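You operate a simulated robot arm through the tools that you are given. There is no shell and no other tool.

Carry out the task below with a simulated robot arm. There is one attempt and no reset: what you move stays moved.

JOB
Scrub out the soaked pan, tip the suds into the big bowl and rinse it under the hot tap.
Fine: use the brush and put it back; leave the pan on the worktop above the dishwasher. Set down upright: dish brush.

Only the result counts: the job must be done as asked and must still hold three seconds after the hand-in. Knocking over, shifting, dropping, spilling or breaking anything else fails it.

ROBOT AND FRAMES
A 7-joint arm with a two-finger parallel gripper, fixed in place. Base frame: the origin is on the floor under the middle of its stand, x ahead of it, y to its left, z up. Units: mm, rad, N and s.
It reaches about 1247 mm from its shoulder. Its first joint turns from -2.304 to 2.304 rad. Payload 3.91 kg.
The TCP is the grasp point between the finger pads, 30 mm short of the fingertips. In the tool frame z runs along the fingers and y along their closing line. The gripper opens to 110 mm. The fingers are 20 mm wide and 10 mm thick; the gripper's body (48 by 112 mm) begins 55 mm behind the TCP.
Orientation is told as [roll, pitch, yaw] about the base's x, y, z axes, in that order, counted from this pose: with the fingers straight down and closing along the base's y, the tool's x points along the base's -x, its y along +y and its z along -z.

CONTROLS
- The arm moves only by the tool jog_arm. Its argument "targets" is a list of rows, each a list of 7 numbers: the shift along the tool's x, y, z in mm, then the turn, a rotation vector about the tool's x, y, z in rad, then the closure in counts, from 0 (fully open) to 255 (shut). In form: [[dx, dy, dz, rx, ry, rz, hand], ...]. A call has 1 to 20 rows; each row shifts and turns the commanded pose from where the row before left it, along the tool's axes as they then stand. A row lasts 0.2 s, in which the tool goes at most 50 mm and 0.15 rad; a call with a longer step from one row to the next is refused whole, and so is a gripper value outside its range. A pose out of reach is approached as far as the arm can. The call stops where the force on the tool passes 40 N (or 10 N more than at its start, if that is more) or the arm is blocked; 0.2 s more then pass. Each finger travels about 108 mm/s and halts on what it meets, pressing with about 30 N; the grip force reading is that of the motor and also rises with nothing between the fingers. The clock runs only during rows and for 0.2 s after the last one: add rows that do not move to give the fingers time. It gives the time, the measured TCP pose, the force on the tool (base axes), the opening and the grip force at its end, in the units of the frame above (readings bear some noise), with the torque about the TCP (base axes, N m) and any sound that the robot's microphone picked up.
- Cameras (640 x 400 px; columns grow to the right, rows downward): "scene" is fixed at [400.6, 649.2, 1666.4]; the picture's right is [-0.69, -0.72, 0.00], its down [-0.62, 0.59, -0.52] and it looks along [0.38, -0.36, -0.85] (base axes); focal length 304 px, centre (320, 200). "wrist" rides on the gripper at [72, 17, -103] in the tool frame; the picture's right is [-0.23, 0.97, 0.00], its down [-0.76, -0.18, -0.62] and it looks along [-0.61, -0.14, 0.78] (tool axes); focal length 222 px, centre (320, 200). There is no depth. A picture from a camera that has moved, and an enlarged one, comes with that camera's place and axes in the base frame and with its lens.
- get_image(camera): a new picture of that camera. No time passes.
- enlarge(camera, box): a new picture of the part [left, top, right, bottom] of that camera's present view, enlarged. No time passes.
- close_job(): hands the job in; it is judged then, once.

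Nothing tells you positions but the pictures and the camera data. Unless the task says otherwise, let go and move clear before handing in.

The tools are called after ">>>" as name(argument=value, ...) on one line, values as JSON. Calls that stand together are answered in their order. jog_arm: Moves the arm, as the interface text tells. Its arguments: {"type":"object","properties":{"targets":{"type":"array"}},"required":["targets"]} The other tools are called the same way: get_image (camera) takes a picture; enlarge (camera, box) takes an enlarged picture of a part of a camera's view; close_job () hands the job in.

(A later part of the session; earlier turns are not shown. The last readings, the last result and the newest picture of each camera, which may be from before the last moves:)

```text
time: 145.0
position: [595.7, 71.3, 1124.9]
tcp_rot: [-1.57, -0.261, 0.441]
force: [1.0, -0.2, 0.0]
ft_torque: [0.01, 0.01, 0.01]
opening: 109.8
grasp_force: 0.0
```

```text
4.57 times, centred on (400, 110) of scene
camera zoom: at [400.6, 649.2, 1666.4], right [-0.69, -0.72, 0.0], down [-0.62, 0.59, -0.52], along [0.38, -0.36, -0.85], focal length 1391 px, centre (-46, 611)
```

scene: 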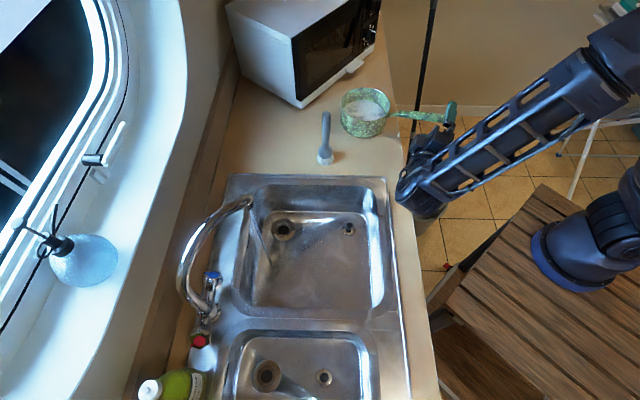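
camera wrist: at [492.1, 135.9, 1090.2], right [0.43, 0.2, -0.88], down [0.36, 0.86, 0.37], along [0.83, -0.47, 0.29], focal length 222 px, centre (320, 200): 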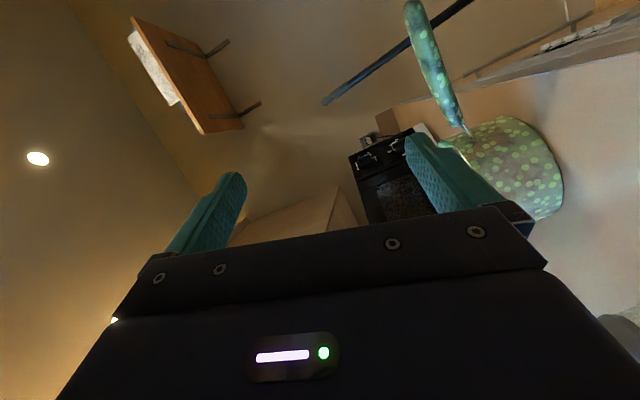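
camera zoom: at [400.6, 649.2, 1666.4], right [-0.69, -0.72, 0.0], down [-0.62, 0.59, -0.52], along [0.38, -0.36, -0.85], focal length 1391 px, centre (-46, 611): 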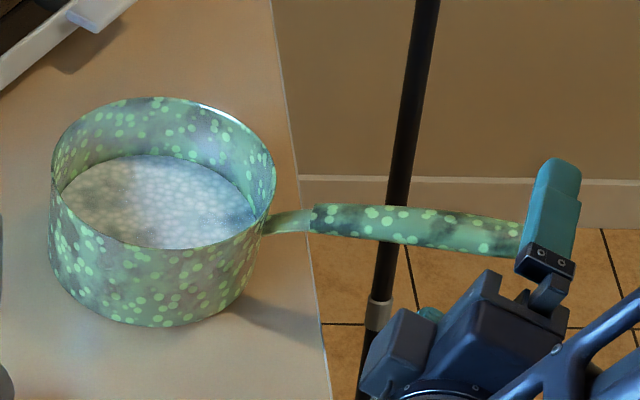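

>>> jog_arm(targets=[[0, 0, 0, 0, 0, 0.087, 60], [-6, 38.9, 14.25, 0, 0, 0, 100], [-6, 38.9, 14.25, 0, 0, 0, 139], [-6, 38.9, 14.25, 0, 0, 0, 139], [-6, 38.9, 14.25, 0, 0, 0, 139], [0, 0, 0, 0, 0, 0, 139]])

>>> get_image(camera="wrist")

>>> enlarge(camera="scene", box=[330, 70, 470, 210])

```text
time: 146.4
position: [688.1, 51.9, 985.2]
tcp_rot: [-1.57, -0.348, 0.441]
force: [1.1, 0.4, -0.2]
ft_torque: [0.02, 0.01, 0.02]
opening: 50.1
grasp_force: 0.0
```

```text
taken
camera wrist: at [587.9, 118.5, 945.9], right [0.49, 0.23, -0.84], down [0.33, 0.84, 0.43], along [0.81, -0.48, 0.34], focal length 222 px, centre (320, 200)
```

wrist: 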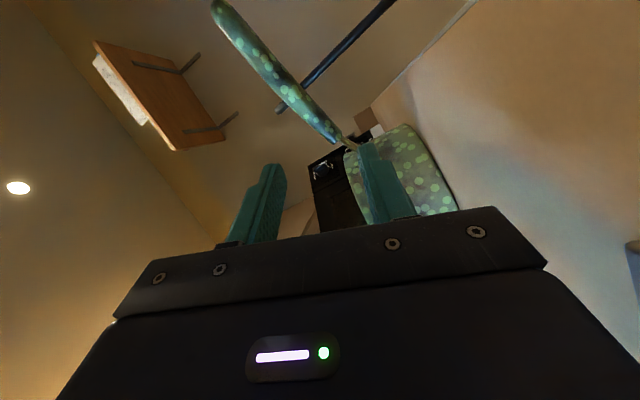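

```text
2.86 times, centred on (400, 140) of scene
camera zoom: at [400.6, 649.2, 1666.4], right [-0.69, -0.72, 0.0], down [-0.62, 0.59, -0.52], along [0.38, -0.36, -0.85], focal length 869 px, centre (91, 371)
```

zoom: 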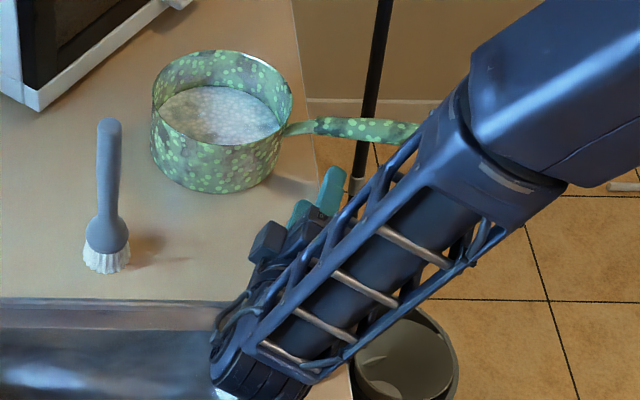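

>>> jog_arm(targets=[[0, 0, 25, 0, 0, 0, 139], [0, 0, 25, 0, 0, 0, 139], [0, 0, 20, 0, 0, 0, 139], [0, 0, 0, 0, 0, 0, 139]])

>>> get_image(camera="wrist")

>>> enlarge(camera="scene", box=[350, 80, 450, 180])

```text
time: 147.4
position: [718.6, -12.0, 985.4]
tcp_rot: [-1.571, -0.346, 0.443]
force: [1.1, 0.0, -0.2]
ft_torque: [0.04, 0.04, 0.0]
opening: 49.9
grasp_force: 0.1
```

```text
taken
camera wrist: at [618.2, 54.8, 945.7], right [0.49, 0.23, -0.84], down [0.33, 0.84, 0.43], along [0.81, -0.48, 0.34], focal length 222 px, centre (320, 200)
```

wrist: 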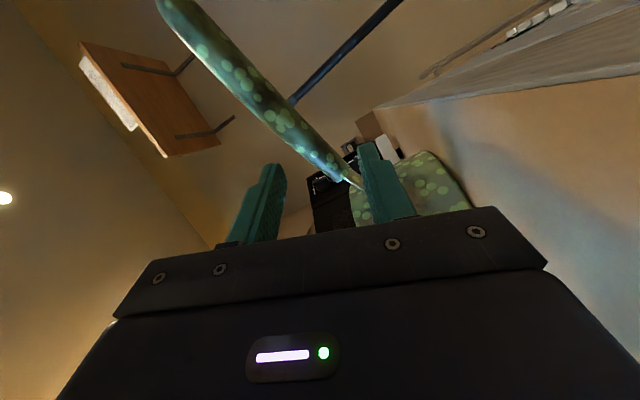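

```text
4.00 times, centred on (400, 130) of scene
camera zoom: at [400.6, 649.2, 1666.4], right [-0.69, -0.72, 0.0], down [-0.62, 0.59, -0.52], along [0.38, -0.36, -0.85], focal length 1217 px, centre (0, 480)
```

zoom: 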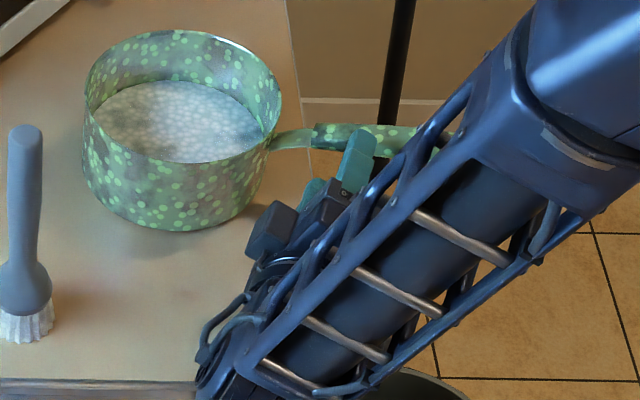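

>>> jog_arm(targets=[[-1.4, -3.8, 0, 0, 0, 0, 139], [0, 0, 20, 0, 0, 0, 139], [0, 0, 15, 0, 0, 0, 139], [0, 0, 10, 0, 0, 0, 139], [0, 0, 0, 0, 0, 0, 139]])

>>> get_image(camera="wrist")

>>> enlarge(camera="scene", box=[350, 80, 450, 180])

```text
time: 148.6
position: [738.2, -53.2, 990.7]
tcp_rot: [-1.571, -0.346, 0.442]
force: [0.5, 1.1, -0.2]
ft_torque: [0.02, 0.01, 0.0]
opening: 49.9
grasp_force: 0.0
```

```text
taken
camera wrist: at [637.6, 13.7, 950.7], right [0.49, 0.23, -0.84], down [0.33, 0.84, 0.43], along [0.81, -0.48, 0.34], focal length 222 px, centre (320, 200)
```

wrist: 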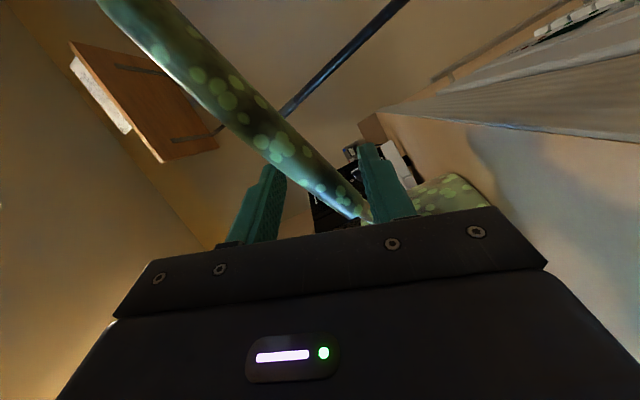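

```text
4.00 times, centred on (400, 130) of scene
camera zoom: at [400.6, 649.2, 1666.4], right [-0.69, -0.72, 0.0], down [-0.62, 0.59, -0.52], along [0.38, -0.36, -0.85], focal length 1217 px, centre (0, 480)
```

zoom: 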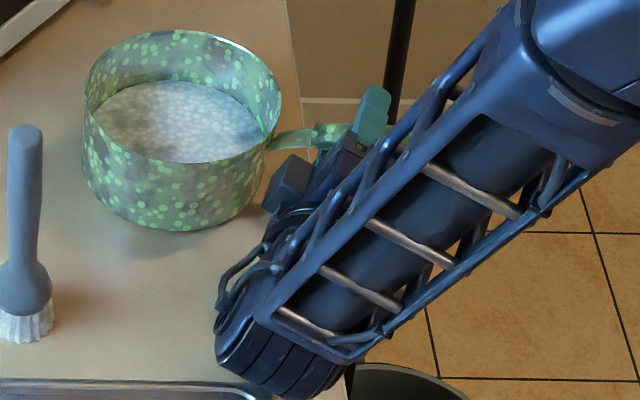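

Handle is between the fingers again, closer to the pan. Taking up slack by twisting, then lifting in small steps.

>>> jog_arm(targets=[[0, 0, 0, 0, 0, 0.1, 139], [0, 0, 0, 0, 0, 0.1, 139], [0, 0, 0, 0, 0, 0, 139]])

>>> get_image(camera="wrist")

```text
time: 149.4
position: [737.7, -51.5, 990.2]
tcp_rot: [-1.569, -0.547, 0.442]
force: [-2.8, -0.4, -3.5]
ft_torque: [-0.05, 0.16, -0.03]
opening: 51.3
grasp_force: 0.9
```

```text
taken
camera wrist: at [645.3, 18.0, 938.4], right [0.63, 0.3, -0.71], down [0.24, 0.8, 0.55], along [0.74, -0.52, 0.44], focal length 222 px, centre (320, 200)
```

wrist: 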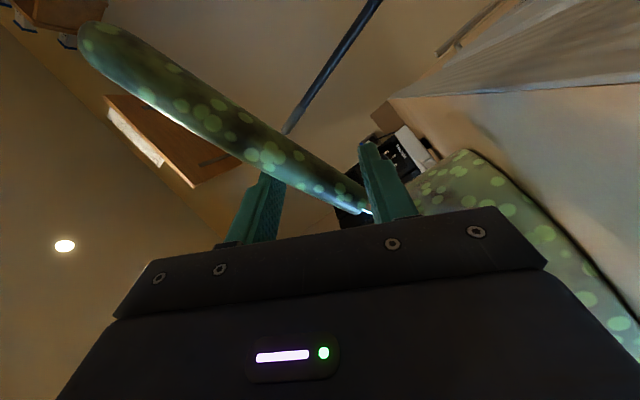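

>>> jog_arm(targets=[[-0.8, -1.3, 0, 0, 0, 0, 145], [-0.8, -1.3, 0, 0, 0, 0, 150], [-0.8, -1.3, 0, 0, 0, 0, 155], [0, 0, 0, 0, 0, 0, 155]])

>>> get_image(camera="wrist")

>>> enlarge(camera="scene", box=[340, 70, 440, 150])

```text
time: 150.4
position: [737.5, -51.1, 994.7]
tcp_rot: [-1.569, -0.544, 0.441]
force: [0.0, 0.1, -11.3]
ft_torque: [-0.45, 1.12, -0.02]
opening: 44.8
grasp_force: 29.7
```

```text
taken
camera wrist: at [645.5, 18.1, 942.9], right [0.63, 0.3, -0.72], down [0.24, 0.8, 0.55], along [0.74, -0.52, 0.43], focal length 222 px, centre (320, 200)
```

wrist: 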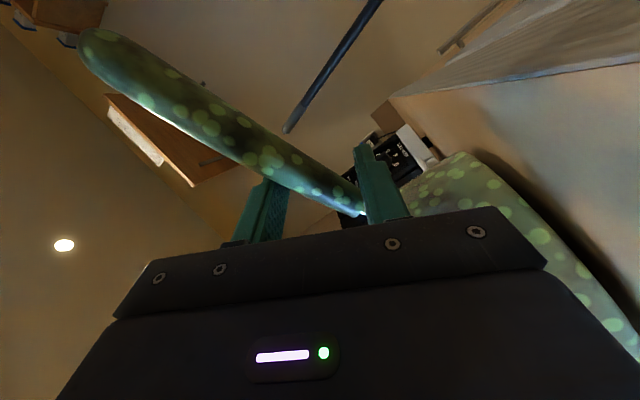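

```text
5.00 times, centred on (390, 110) of scene
camera zoom: at [400.6, 649.2, 1666.4], right [-0.69, -0.72, 0.0], down [-0.62, 0.59, -0.52], along [0.38, -0.36, -0.85], focal length 1521 px, centre (-30, 650)
```

zoom: 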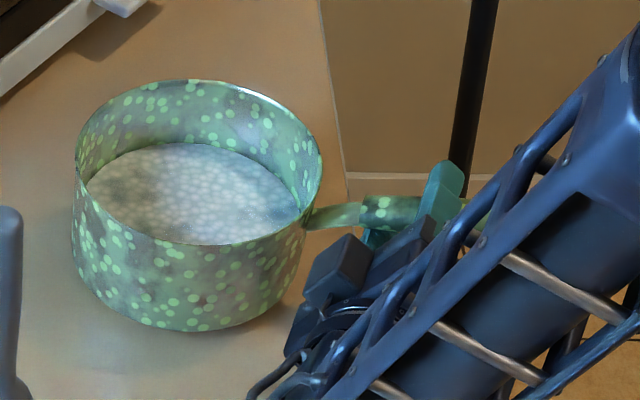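

The whole pan is lifted in this tighter grip (11.3 N, lever ~107 mm). I raise closure to full in stages to see whether it stays put.

>>> jog_arm(targets=[[-0.5, -0.9, 0, 0, 0, 0, 165], [-0.5, -0.9, 0, 0, 0, 0, 180], [0, 0, 0, 0, 0, 0, 180]])

>>> jog_arm(targets=[[-1, -1.8, 0, 0, 0, 0, 210], [-1, -1.8, 0, 0, 0, 0, 255], [0, 0, 0, 0, 0, 0, 255]])

>>> get_image(camera="wrist")

>>> enlarge(camera="scene", box=[340, 70, 440, 150])

```text
time: 151.2
position: [736.6, -52.6, 998.0]
tcp_rot: [-1.568, -0.544, 0.442]
force: [-0.8, 0.0, -12.1]
ft_torque: [-0.46, 1.14, 0.0]
opening: 44.5
grasp_force: 29.8
```

```text
time: 152.0
position: [737.9, -52.6, 1000.1]
tcp_rot: [-1.569, -0.545, 0.442]
force: [0.1, 0.0, -11.6]
ft_torque: [-0.45, 1.13, 0.01]
opening: 44.5
grasp_force: 30.5
```

```text
taken
camera wrist: at [645.1, 17.8, 948.9], right [0.63, 0.3, -0.71], down [0.24, 0.8, 0.55], along [0.74, -0.52, 0.44], focal length 222 px, centre (320, 200)
```

wrist: 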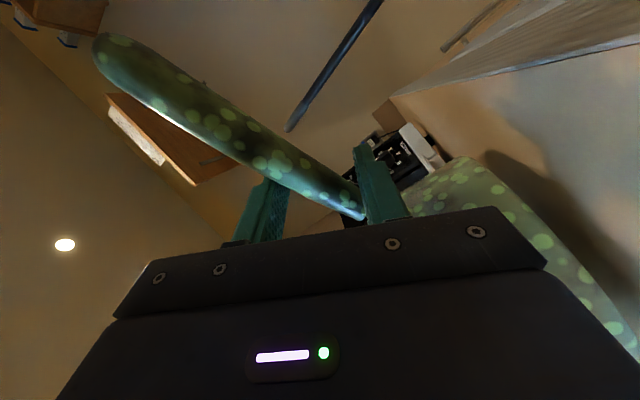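

```text
5.00 times, centred on (390, 110) of scene
camera zoom: at [400.6, 649.2, 1666.4], right [-0.69, -0.72, 0.0], down [-0.62, 0.59, -0.52], along [0.38, -0.36, -0.85], focal length 1521 px, centre (-30, 650)
```

zoom: 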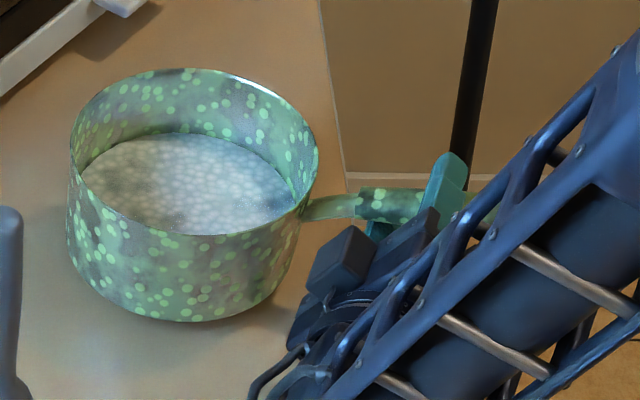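

Very solid: full 30 N grip, no slip. Lifting and carrying it the same route to the big bowl.

>>> jog_arm(targets=[[-3.1, -5.1, 0, 0, 0, 0.02, 255], [-6.2, -10.2, 0, 0, 0, 0.02, 255], [-6.2, -10.2, 0, 0, 0, 0.01, 255], [-6.6, -10, 0, 0, 0, 0, 255], [-6.6, -10, 0, 0, 0, 0, 255], [-6.6, -10, 0, 0, 0, 0, 255], [-6.6, -10, 0, 0, 0, 0, 255], [-6.6, -10, 0, 0, 0, 0, 255], [-6.6, -10, 0, 0, 0, 0, 255], [-6.6, -10, 0, 0, 0, 0, 255], [0, 0, 0, 0, 0, 0, 255]])

>>> get_image(camera="wrist")

>>> get_image(camera="scene")

```text
time: 154.4
position: [735.3, -52.5, 1113.8]
tcp_rot: [-1.571, -0.594, 0.441]
force: [-0.2, -0.3, -11.1]
ft_torque: [-0.46, 1.19, 0.01]
opening: 43.6
grasp_force: 29.7
```

```text
taken
camera wrist: at [645.4, 18.3, 1060.9], right [0.66, 0.31, -0.68], down [0.21, 0.79, 0.57], along [0.72, -0.53, 0.46], focal length 222 px, centre (320, 200)
```

wrist: 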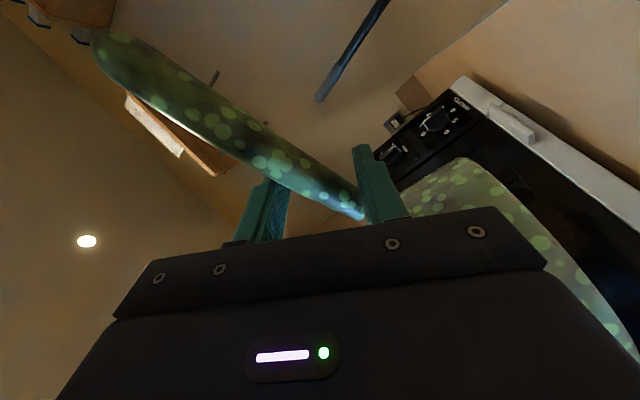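

```text
taken
```

scene: 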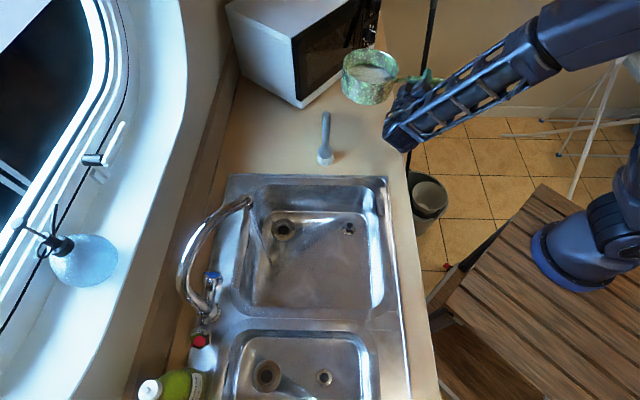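

>>> jog_arm(targets=[[7.8, -5.3, 3.4, 0, 0, 0, 255], [7.8, -5.3, 3.4, 0, 0, 0, 255], [7.8, -5.3, 3.4, 0, 0, 0, 255], [3.1, -2.1, -10.3, 0, 0, 0, 255], [6.2, -4.2, -20.7, 0, 0, 0, 255], [6.2, -4.2, -20.7, 0, 0, 0, 255], [6.2, -4.2, -20.7, 0, 0, 0, 255], [6.2, -4.2, -20.7, 0, 0, 0, 255], [6.2, -4.2, -20.7, 0, 0, 0, 255], [6.2, -4.2, -20.7, 0, 0, 0, 255], [6.2, -4.2, -20.7, 0, 0, 0, 255], [6.2, -4.2, -20.7, 0, 0, 0, 255], [6.2, -4.2, -20.7, 0, 0, 0, 255], [6.2, -4.2, -20.7, 0, 0, 0, 255], [6.2, -4.2, -20.7, 0, 0, 0, 255], [6.2, -4.2, -20.7, 0, 0, 0, 255], [6.2, -4.2, -20.7, 0, 0, 0, 255], [3.1, -2.1, -10.3, 0, 0, 0, 255], [0, 0, 0, 0, 0, 0, 255]])

>>> get_image(camera="wrist")

>>> get_image(camera="scene")

```text
time: 158.4
position: [495.5, 143.7, 1113.9]
tcp_rot: [-1.571, -0.595, 0.441]
force: [-0.1, 0.0, -11.9]
ft_torque: [-0.46, 1.17, 0.03]
opening: 43.7
grasp_force: 30.0
```

```text
taken
camera wrist: at [405.8, 214.1, 1060.6], right [0.66, 0.31, -0.68], down [0.21, 0.79, 0.57], along [0.72, -0.53, 0.46], focal length 222 px, centre (320, 200)
```

wrist: 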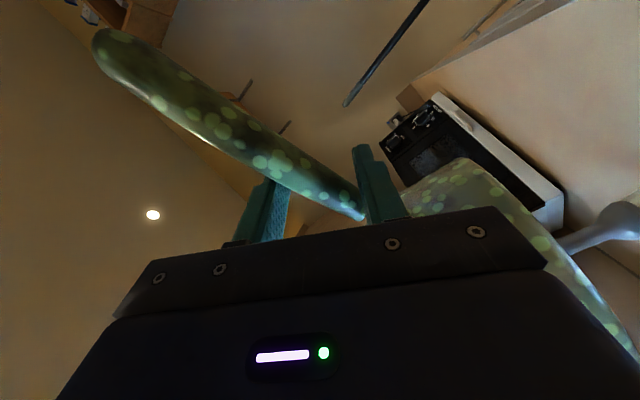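

```text
taken
```

scene: 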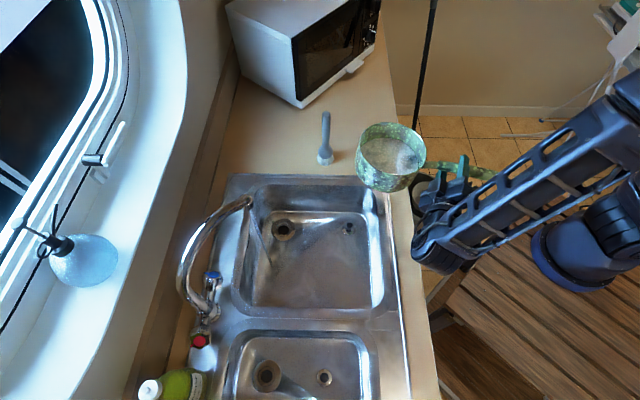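

>>> jog_arm(targets=[[-4.8, 3.3, -9, 0, 0, 0, 255], [-9.6, 6.5, -18.1, 0, 0, 0, 255], [-9.6, 6.5, -18.1, 0, 0, 0, 255], [-9.6, 6.5, -18.1, 0, 0, 0, 255], [-9.6, 6.5, -18.1, 0, 0, 0, 255], [-9.6, 6.5, -18.1, 0, 0, 0, 255], [-9.6, 6.5, -18.1, 0, 0, 0, 255], [-9.6, 6.5, -18.1, 0, 0, 0, 255], [-9.6, 6.5, -18.1, 0, 0, 0, 255], [-9.6, 6.5, -18.1, 0, 0, 0, 255], [-9.6, 6.5, -18.1, 0, 0, 0, 255], [-4.8, 3.3, -9, 0, 0, 0, 255], [0, 0, 0, 0, 0, 0, 255]])

>>> get_image(camera="wrist")

>>> enlarge(camera="scene", box=[200, 150, 440, 310])

```text
time: 161.2
position: [527.0, 377.5, 1112.6]
tcp_rot: [-1.572, -0.594, 0.442]
force: [0.2, 0.3, -11.8]
ft_torque: [-0.46, 1.17, 0.01]
opening: 43.1
grasp_force: 29.6
```

```text
taken
camera wrist: at [437.2, 449.3, 1059.7], right [0.66, 0.31, -0.68], down [0.21, 0.79, 0.57], along [0.72, -0.53, 0.46], focal length 222 px, centre (320, 200)
```

wrist: 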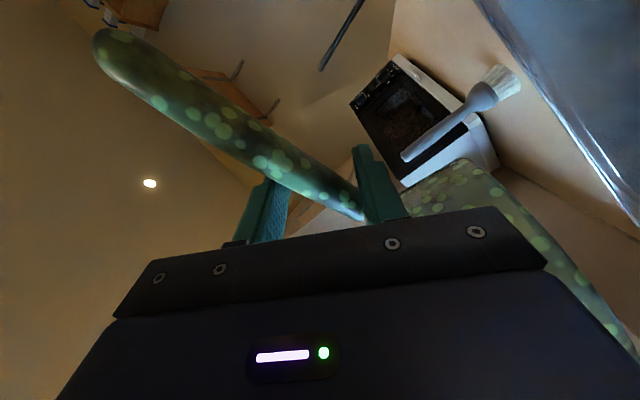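

```text
2.50 times, centred on (320, 230) of scene
camera zoom: at [400.6, 649.2, 1666.4], right [-0.69, -0.72, 0.0], down [-0.62, 0.59, -0.52], along [0.38, -0.36, -0.85], focal length 761 px, centre (320, 125)
```

zoom: 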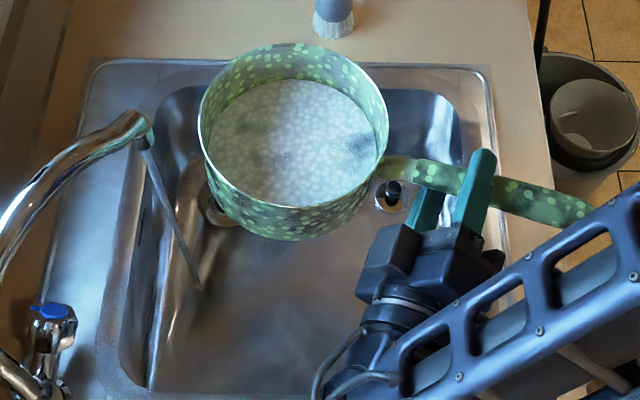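

Over the bowl, clamped firmly. Tipping nose-down in stages.

>>> jog_arm(targets=[[0, 0, 0, 0, 0, -0.04, 255], [0, 0, 0, 0, 0, -0.06, 255], [0, 0, 0, 0, 0, -0.06, 255], [0, 0, 0, 0, 0, -0.06, 255], [0, 0, 0, 0, 0, -0.06, 255], [0, 0, 0, 0, 0, -0.06, 255], [0, 0, 0, 0, 0, -0.06, 255], [0, 0, 0, 0, 0, -0.06, 255], [0, 0, 0, 0, 0, -0.06, 255], [0, 0, 0, 0, 0, 0, 255]])

>>> get_image(camera="wrist")

>>> enlarge(camera="scene", box=[200, 150, 440, 310])

```text
time: 163.4
position: [526.0, 377.6, 1114.5]
tcp_rot: [-1.571, -0.076, 0.442]
force: [0.2, 0.0, -11.0]
ft_torque: [-0.33, 0.93, 0.02]
opening: 39.8
grasp_force: 30.0
```

```text
taken
camera wrist: at [417.8, 440.1, 1092.7], right [0.27, 0.13, -0.95], down [0.41, 0.88, 0.23], along [0.87, -0.45, 0.19], focal length 222 px, centre (320, 200)
```

wrist: 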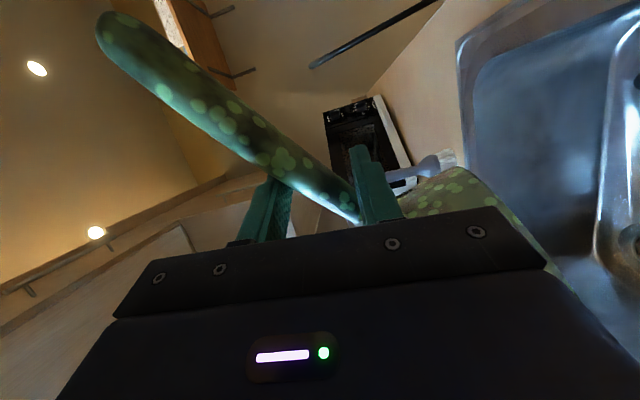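

```text
2.50 times, centred on (320, 230) of scene
camera zoom: at [400.6, 649.2, 1666.4], right [-0.69, -0.72, 0.0], down [-0.62, 0.59, -0.52], along [0.38, -0.36, -0.85], focal length 761 px, centre (320, 125)
```

zoom: 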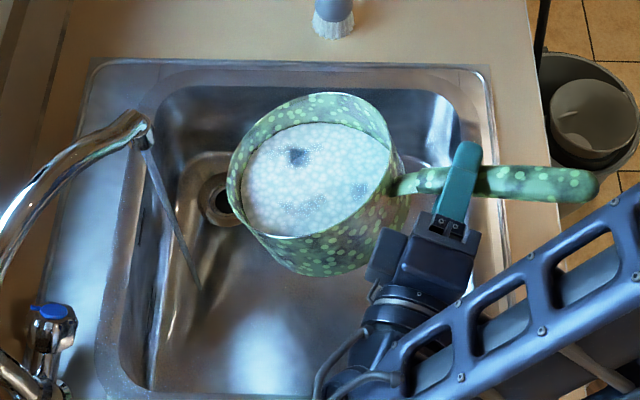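

>>> jog_arm(targets=[[-14, 1, -5.1, 0, 0, 0, 255], [-14, 1, -5.1, 0, 0, 0, 255], [0, 0, 0, 0, 0, -0.06, 255], [0, 0, 0, 0, 0, -0.06, 255], [0, 0, 0, 0, 0, -0.06, 255], [0, 0, 0, 0, 0, -0.06, 255], [0, 0, 0, 0, 0, -0.06, 255], [0, 0, 0, 0, 0, -0.06, 255], [0, 0, 0, 0, 0, 0, 255]])

>>> get_image(camera="wrist")

>>> enlarge(camera="scene", box=[200, 150, 440, 310])

```text
time: 165.4
position: [547.5, 399.1, 1114.9]
tcp_rot: [-1.569, 0.284, 0.441]
force: [0.7, -0.2, -11.0]
ft_torque: [-0.27, 0.76, 0.02]
opening: 33.3
grasp_force: 30.1
```

```text
taken
camera wrist: at [435.9, 459.8, 1119.4], right [-0.05, -0.02, -1.0], down [0.44, 0.9, -0.04], along [0.9, -0.44, -0.04], focal length 222 px, centre (320, 200)
```

wrist: 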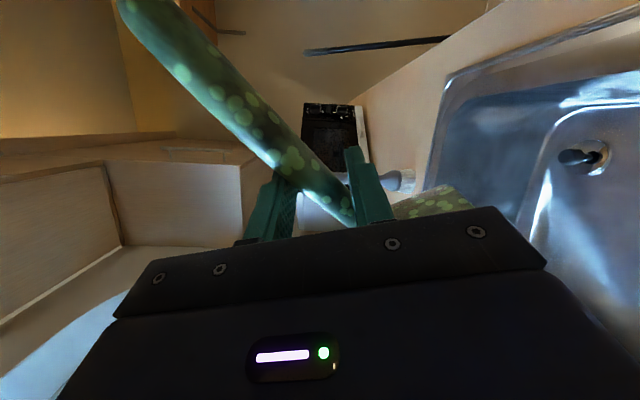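

```text
2.50 times, centred on (320, 230) of scene
camera zoom: at [400.6, 649.2, 1666.4], right [-0.69, -0.72, 0.0], down [-0.62, 0.59, -0.52], along [0.38, -0.36, -0.85], focal length 761 px, centre (320, 125)
```

zoom: 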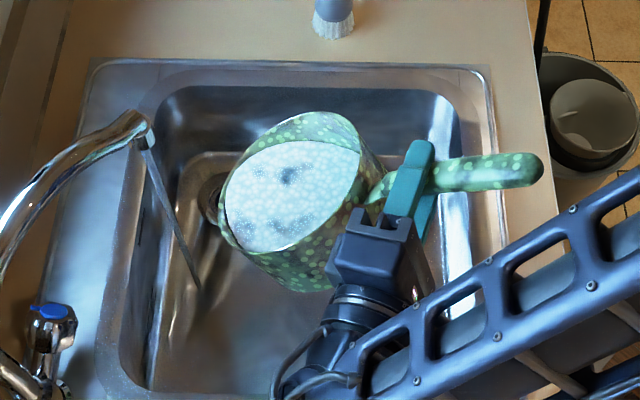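

>>> jog_arm(targets=[[-18, -5.3, -6.8, 0, 0, 0, 255], [0, 0, 0, 0, 0, -0.06, 255], [0, 0, 0, 0, 0, -0.06, 255], [0, 0, 0, 0, 0, -0.06, 255], [0, 0, 0, 0, 0, -0.06, 255], [0, 0, 0, 0, 0, -0.06, 255], [0, 0, 0, 0, 0, -0.06, 255], [0, 0, 0, 0, 0, 0, 255]])

>>> get_image(camera="wrist")

>>> enlarge(camera="scene", box=[200, 150, 440, 310])

```text
time: 167.2
position: [560.9, 413.4, 1114.0]
tcp_rot: [-1.573, 0.647, 0.441]
force: [-0.2, 0.0, -10.8]
ft_torque: [-0.19, 0.61, 0.0]
opening: 26.7
grasp_force: 29.6
```

```text
taken
camera wrist: at [455.2, 476.6, 1145.1], right [-0.37, -0.17, -0.91], down [0.38, 0.87, -0.32], along [0.85, -0.46, -0.25], focal length 222 px, centre (320, 200)
```

wrist: 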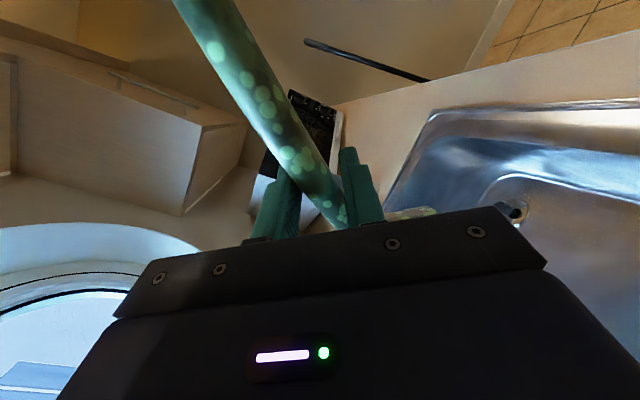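

```text
2.50 times, centred on (320, 230) of scene
camera zoom: at [400.6, 649.2, 1666.4], right [-0.69, -0.72, 0.0], down [-0.62, 0.59, -0.52], along [0.38, -0.36, -0.85], focal length 761 px, centre (320, 125)
```

zoom: 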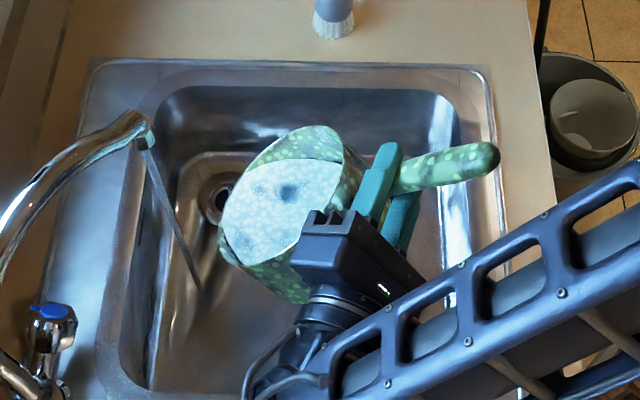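

>>> jog_arm(targets=[[0, 0, 0, 0, 0, -0.06, 255], [0, 0, 0, 0, 0, -0.06, 255], [0, 0, 0, 0, 0, -0.06, 255], [0, 0, 0, 0, 0, -0.06, 255], [0, 0, 0, 0, 0, -0.06, 255], [0, 0, 0, 0, 0, -0.06, 255], [0, 0, 0, 0, 0, 0, 255]])

>>> get_image(camera="wrist")

>>> enlarge(camera="scene", box=[200, 150, 440, 310])

```text
time: 168.8
position: [561.4, 413.7, 1114.0]
tcp_rot: [-1.571, 1.005, 0.442]
force: [0.9, 0.9, -9.5]
ft_torque: [-0.14, 0.46, 0.03]
opening: 20.8
grasp_force: 30.1
```

```text
taken
camera wrist: at [468.9, 483.0, 1167.0], right [-0.63, -0.3, -0.71], down [0.24, 0.8, -0.55], along [0.74, -0.52, -0.44], focal length 222 px, centre (320, 200)
```

wrist: 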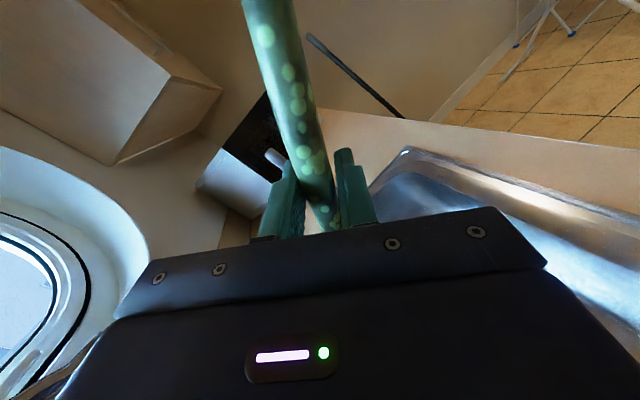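

```text
2.50 times, centred on (320, 230) of scene
camera zoom: at [400.6, 649.2, 1666.4], right [-0.69, -0.72, 0.0], down [-0.62, 0.59, -0.52], along [0.38, -0.36, -0.85], focal length 761 px, centre (320, 125)
```

zoom: 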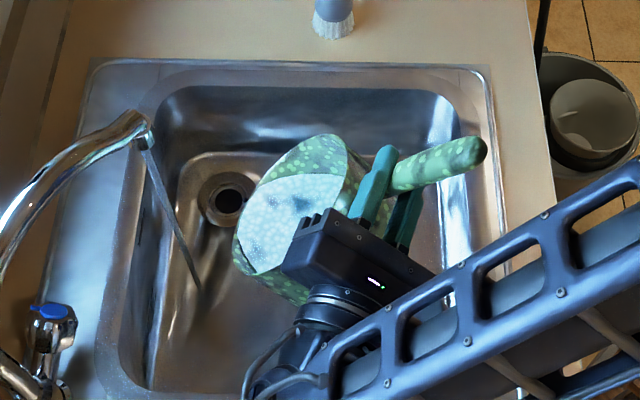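

>>> jog_arm(targets=[[0, 0, 0, 0, 0, -0.06, 255], [0, 0, 0, 0, 0, -0.06, 255], [0, 0, 0, 0, 0, -0.06, 255], [0, 0, 0, 0, 0, -0.06, 255], [0, 0, 0, 0, 0, 0, 255]])

>>> enlarge(camera="scene", box=[200, 150, 440, 310])

>>> get_image(camera="wrist")

```text
time: 170.0
position: [561.2, 413.3, 1113.7]
tcp_rot: [-1.568, 1.247, 0.442]
force: [-0.8, -0.2, -9.2]
ft_torque: [-0.03, 0.23, -0.01]
opening: 19.8
grasp_force: 30.2
```

```text
2.50 times, centred on (320, 230) of scene
camera zoom: at [400.6, 649.2, 1666.4], right [-0.69, -0.72, 0.0], down [-0.62, 0.59, -0.52], along [0.38, -0.36, -0.85], focal length 761 px, centre (320, 125)
```

zoom: 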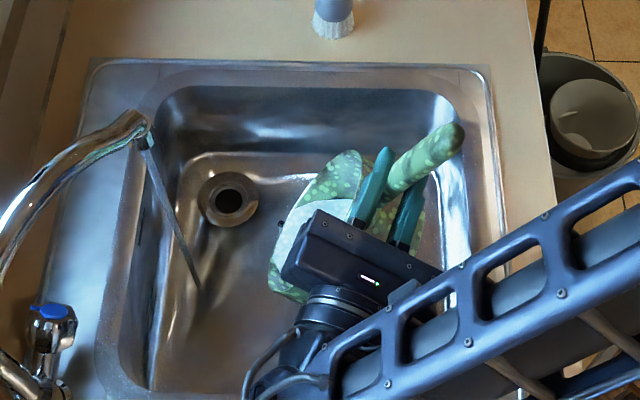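

```text
taken
camera wrist: at [480.9, 489.2, 1178.3], right [-0.77, -0.36, -0.53], down [0.11, 0.74, -0.66], along [0.63, -0.57, -0.53], focal length 222 px, centre (320, 200)
```

wrist: 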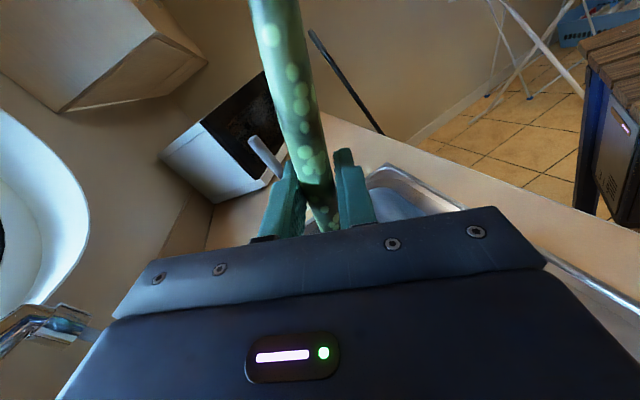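

>>> jog_arm(targets=[[0, 0, 0, 0, 0, -0.06, 255], [0, 0, 0, 0, 0, -0.06, 255], [0, 0, 0, 0, 0, -0.06, 255], [0, 0, 0, 0, 0, -0.06, 255], [0, 0, 0, 0, 0, -0.06, 255], [0, 0, 0, 0, 0, 0, 255]])

>>> enlarge(camera="scene", box=[200, 150, 440, 310])

>>> get_image(camera="wrist")

```text
time: 171.4
position: [559.6, 412.4, 1114.7]
tcp_rot: [-1.556, 1.547, 0.459]
force: [-0.2, 1.2, -8.3]
ft_torque: [0.08, -0.05, -0.01]
opening: 20.1
grasp_force: 30.0
```

```text
2.50 times, centred on (320, 230) of scene
camera zoom: at [400.6, 649.2, 1666.4], right [-0.69, -0.72, 0.0], down [-0.62, 0.59, -0.52], along [0.38, -0.36, -0.85], focal length 761 px, centre (320, 125)
```

zoom: 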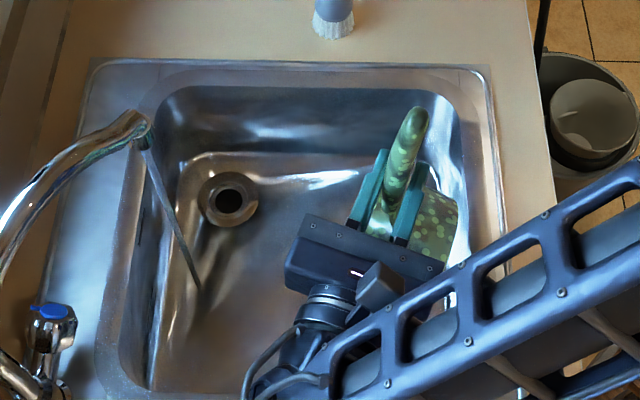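

```text
taken
camera wrist: at [499.8, 497.7, 1187.2], right [-0.88, -0.41, -0.25], down [-0.09, 0.65, -0.76], along [0.48, -0.64, -0.6], focal length 222 px, centre (320, 200)
```

wrist: 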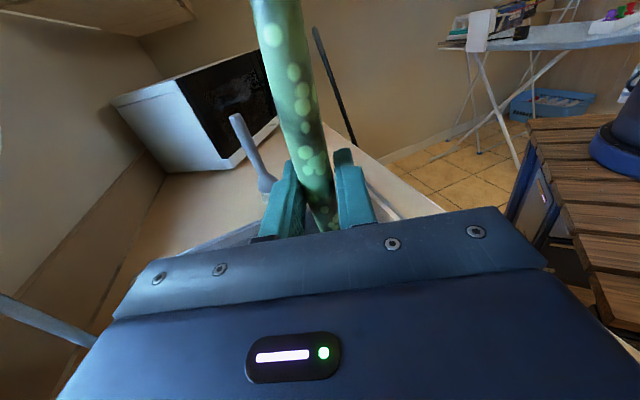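

Weight is falling as the suds pour out (11.3 → 8.3 N). I tip slightly past vertical and wait.

>>> jog_arm(targets=[[0, 0, 0, 0, 0, -0.05, 255], [0, 0, 0, 0, 0, -0.05, 255], [0, 0, 0, 0, 0, -0.05, 255], [0, 0, 0, 0, 0, -0.05, 255], [0, 0, 0, 0, 0, 0, 255], [0, 0, 0, 0, 0, 0, 255], [0, 0, 0, 0, 0, 0, 255], [0, 0, 0, 0, 0, 0, 255]])

>>> jog_arm(targets=[[0, 0, 0, 0, 0, 0, 255], [0, 0, 0, 0, 0, 0, 255], [0, 0, 0, 0, 0, 0, 255], [0, 0, 0, 0, 0, 0, 255], [0, 0, 0, 0, 0, 0, 255]])

>>> enlarge(camera="scene", box=[200, 150, 440, 310])

```text
time: 173.2
position: [560.7, 413.7, 1114.7]
tcp_rot: [1.569, 1.397, -2.704]
force: [0.0, 0.3, -7.6]
ft_torque: [0.16, -0.19, 0.01]
opening: 19.6
grasp_force: 30.1
```

```text
time: 174.4
position: [560.7, 413.1, 1115.1]
tcp_rot: [1.569, 1.396, -2.701]
force: [0.1, 0.9, -7.2]
ft_torque: [0.15, -0.2, -0.01]
opening: 20.0
grasp_force: 30.4
```

```text
2.50 times, centred on (320, 230) of scene
camera zoom: at [400.6, 649.2, 1666.4], right [-0.69, -0.72, 0.0], down [-0.62, 0.59, -0.52], along [0.38, -0.36, -0.85], focal length 761 px, centre (320, 125)
```

zoom: 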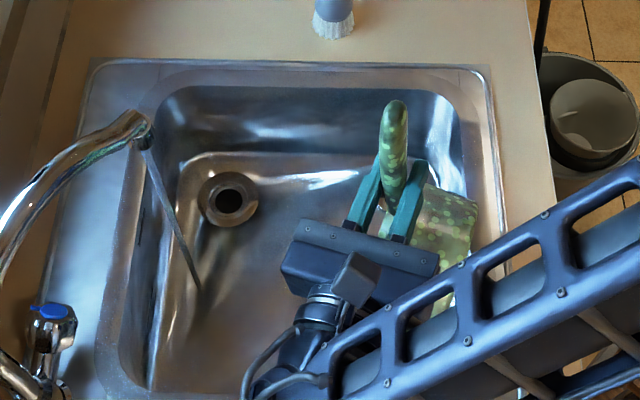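

About 0.4 kg of suds has gone. Rotating back toward level to look inside.

>>> jog_arm(targets=[[0, 0, 0, 0, 0, 0.06, 255], [0, 0, 0, 0, 0, 0.08, 255], [0, 0, 0, 0, 0, 0.08, 255], [0, 0, 0, 0, 0, 0.08, 255], [0, 0, 0, 0, 0, 0.08, 255], [0, 0, 0, 0, 0, 0.08, 255], [0, 0, 0, 0, 0, 0.08, 255], [0, 0, 0, 0, 0, 0.08, 255], [0, 0, 0, 0, 0, 0.08, 255], [0, 0, 0, 0, 0, 0.08, 255], [0, 0, 0, 0, 0, 0.08, 255], [0, 0, 0, 0, 0, 0.06, 255], [0, 0, 0, 0, 0, 0, 255]])

>>> enlarge(camera="scene", box=[200, 150, 440, 310])

>>> get_image(camera="wrist")

```text
time: 177.2
position: [560.6, 413.4, 1114.4]
tcp_rot: [-1.57, 0.826, 0.441]
force: [0.2, 0.5, -6.4]
ft_torque: [-0.16, 0.48, 0.0]
opening: 19.9
grasp_force: 30.3
```

```text
2.50 times, centred on (320, 230) of scene
camera zoom: at [400.6, 649.2, 1666.4], right [-0.69, -0.72, 0.0], down [-0.62, 0.59, -0.52], along [0.38, -0.36, -0.85], focal length 761 px, centre (320, 125)
```

zoom: 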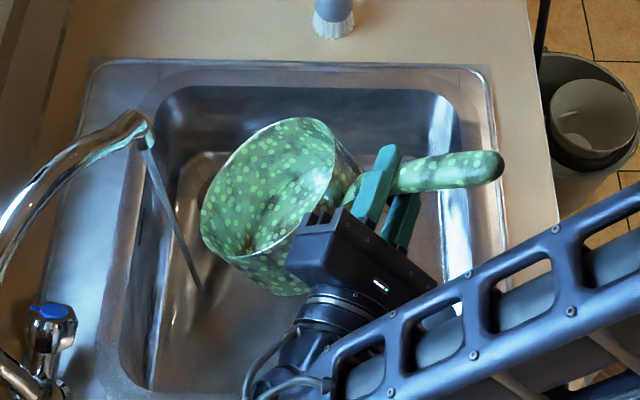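

```text
taken
camera wrist: at [461.1, 479.4, 1157.3], right [-0.51, -0.24, -0.83], down [0.32, 0.84, -0.44], along [0.8, -0.49, -0.35], focal length 222 px, centre (320, 200)
```

wrist: 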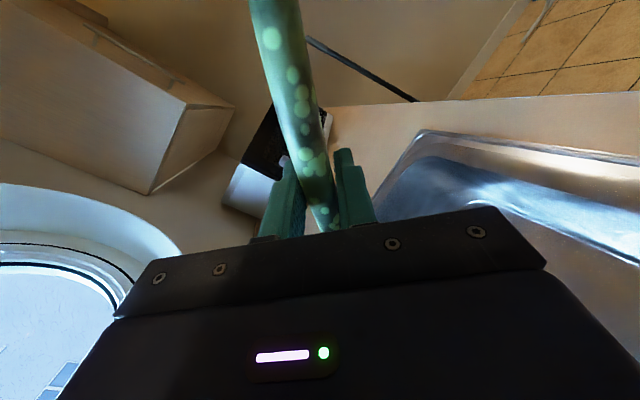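

The pan is empty. Now levelling it, ready to go under the hot stream.

>>> jog_arm(targets=[[0, 0, 0, 0, 0, 0.06, 255], [0, 0, 0, 0, 0, 0.07, 255], [0, 0, 0, 0, 0, 0.07, 255], [0, 0, 0, 0, 0, 0.07, 255], [0, 0, 0, 0, 0, 0.07, 255], [0, 0, 0, 0, 0, 0.07, 255], [0, 0, 0, 0, 0, 0.07, 255], [0, 0, 0, 0, 0, 0.07, 255], [0, 0, 0, 0, 0, 0.05, 255], [0, 0, 0, 0, 0, 0, 255]])

>>> enlarge(camera="scene", box=[200, 150, 440, 310])

>>> get_image(camera="wrist")

```text
time: 179.4
position: [561.0, 413.6, 1113.5]
tcp_rot: [-1.571, 0.225, 0.443]
force: [1.0, 0.0, -8.6]
ft_torque: [-0.31, 0.84, -0.02]
opening: 21.2
grasp_force: 30.1
```

```text
2.50 times, centred on (320, 230) of scene
camera zoom: at [400.6, 649.2, 1666.4], right [-0.69, -0.72, 0.0], down [-0.62, 0.59, -0.52], along [0.38, -0.36, -0.85], focal length 761 px, centre (320, 125)
```

zoom: 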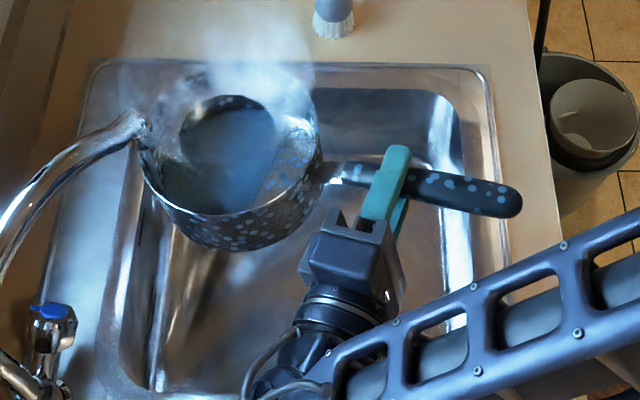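

```text
taken
camera wrist: at [449.9, 474.7, 1114.8], right [0.0, 0.0, -1.0], down [0.44, 0.9, 0.0], along [0.9, -0.44, 0.0], focal length 222 px, centre (320, 200)
```

wrist: 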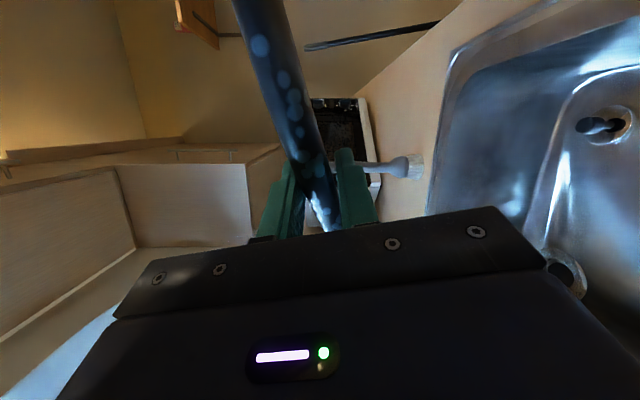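

The pan is already catching the hot stream: steam rises and its soapy coat has changed. I look closer before continuing.

>>> enlarge(camera="scene", box=[230, 170, 350, 260])

>>> jog_arm(targets=[[0, 0, 0, 0, 0, 0, 255], [0, 0, 0, 0, 0, 0, 255]])

>>> enlarge(camera="scene", box=[230, 170, 350, 260])

```text
4.44 times, centred on (290, 215) of scene
camera zoom: at [400.6, 649.2, 1666.4], right [-0.69, -0.72, 0.0], down [-0.62, 0.59, -0.52], along [0.38, -0.36, -0.85], focal length 1352 px, centre (453, 133)
```

zoom: 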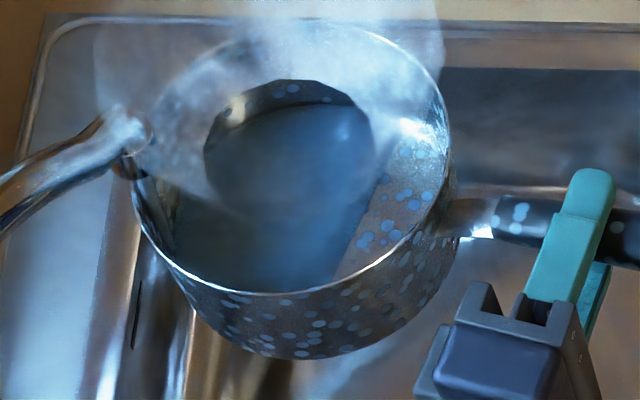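

```text
time: 180.0
position: [561.5, 413.8, 1113.3]
tcp_rot: [-1.571, 0.226, 0.442]
force: [0.3, -0.4, -8.3]
ft_torque: [-0.34, 0.85, -0.02]
opening: 21.9
grasp_force: 30.2
```

```text
4.44 times, centred on (290, 215) of scene
camera zoom: at [400.6, 649.2, 1666.4], right [-0.69, -0.72, 0.0], down [-0.62, 0.59, -0.52], along [0.38, -0.36, -0.85], focal length 1352 px, centre (453, 133)
```

zoom: 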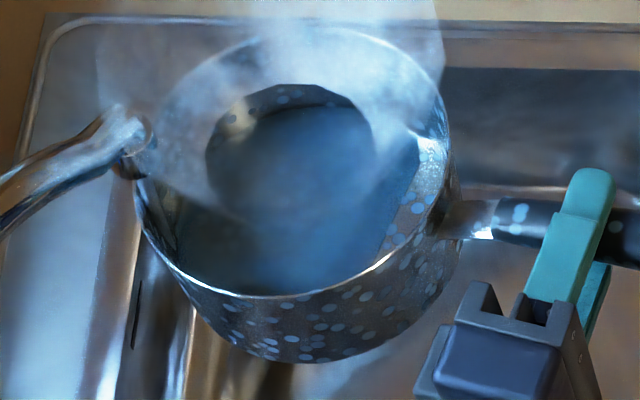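

>>> jog_arm(targets=[[0, 0, 0, 0, 0, -0.03, 255], [0, 0, 0, 0, 0, 0, 255], [0, 0, 0, 0, 0, 0, 255], [0, 0, 0, 0, 0, 0, 255]])

>>> enlarge(camera="scene", box=[230, 170, 350, 260])

>>> get_image(camera="scene")

```text
time: 181.0
position: [560.7, 413.0, 1114.3]
tcp_rot: [-1.571, 0.257, 0.441]
force: [-0.2, -0.3, -8.6]
ft_torque: [-0.36, 0.87, -0.02]
opening: 22.9
grasp_force: 30.0
```

```text
4.44 times, centred on (290, 215) of scene
camera zoom: at [400.6, 649.2, 1666.4], right [-0.69, -0.72, 0.0], down [-0.62, 0.59, -0.52], along [0.38, -0.36, -0.85], focal length 1352 px, centre (453, 133)
```

zoom: 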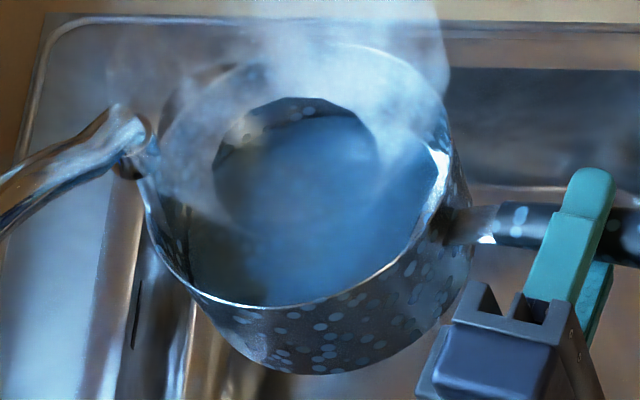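

```text
taken
```

scene: 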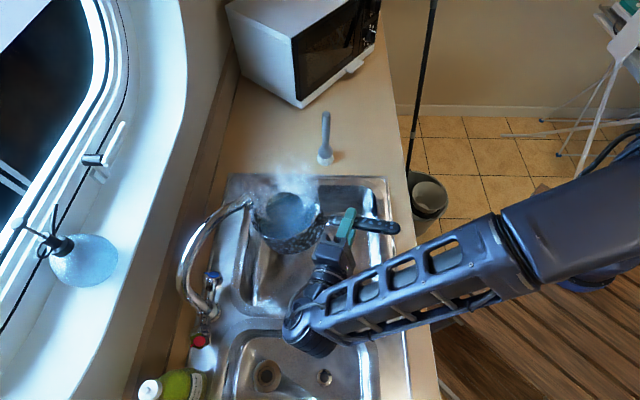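

The pan is rinsed and holding some hot water. Pull it back out of the stream and tip the rinse water into the bowl.

>>> jog_arm(targets=[[8, 2.2, 3.1, 0, 0, 0, 255], [16.7, 4.4, 6.2, 0, 0, 0, 255], [16.7, 4.4, 6.2, 0, 0, 0, 255], [8, 2.2, 3.1, 0, 0, 0, 255], [0, 0, 0, 0, 0, -0.06, 255], [0, 0, 0, 0, 0, -0.06, 255], [0, 0, 0, 0, 0, -0.06, 255], [0, 0, 0, 0, 0, -0.06, 255], [0, 0, 0, 0, 0, -0.06, 255], [0, 0, 0, 0, 0, -0.06, 255], [0, 0, 0, 0, 0, -0.06, 255], [0, 0, 0, 0, 0, -0.06, 255], [0, 0, 0, 0, 0, 0, 255]])

>>> enlarge(camera="scene", box=[200, 150, 440, 310])

>>> get_image(camera="wrist")

```text
time: 183.8
position: [523.1, 374.8, 1114.5]
tcp_rot: [-1.57, 0.737, 0.441]
force: [-0.2, 0.7, -8.9]
ft_torque: [-0.17, 0.52, -0.03]
opening: 23.8
grasp_force: 30.1
```

```text
2.50 times, centred on (320, 230) of scene
camera zoom: at [400.6, 649.2, 1666.4], right [-0.69, -0.72, 0.0], down [-0.62, 0.59, -0.52], along [0.38, -0.36, -0.85], focal length 761 px, centre (320, 125)
```

zoom: 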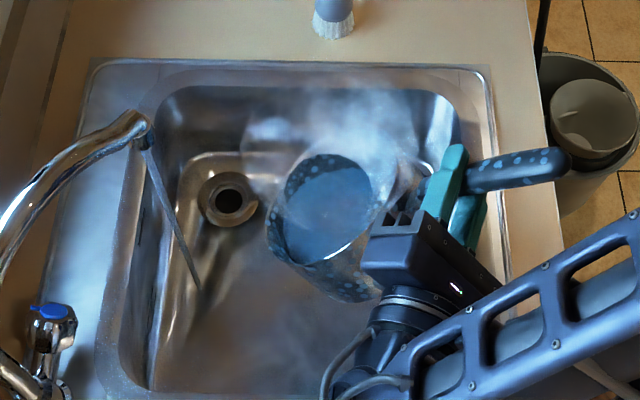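

```text
taken
camera wrist: at [420.0, 439.5, 1151.5], right [-0.44, -0.21, -0.87], down [0.35, 0.86, -0.38], along [0.83, -0.47, -0.3], focal length 222 px, centre (320, 200)
```

wrist: 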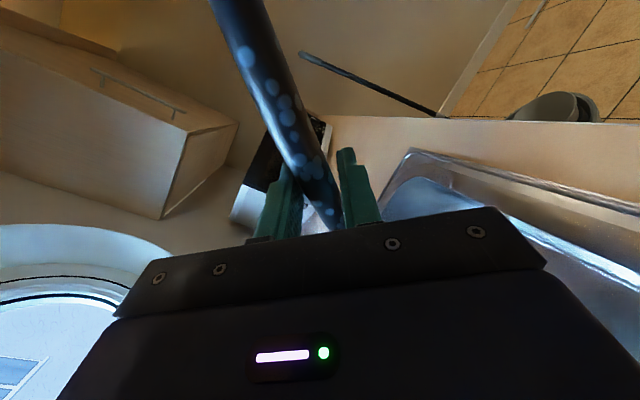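

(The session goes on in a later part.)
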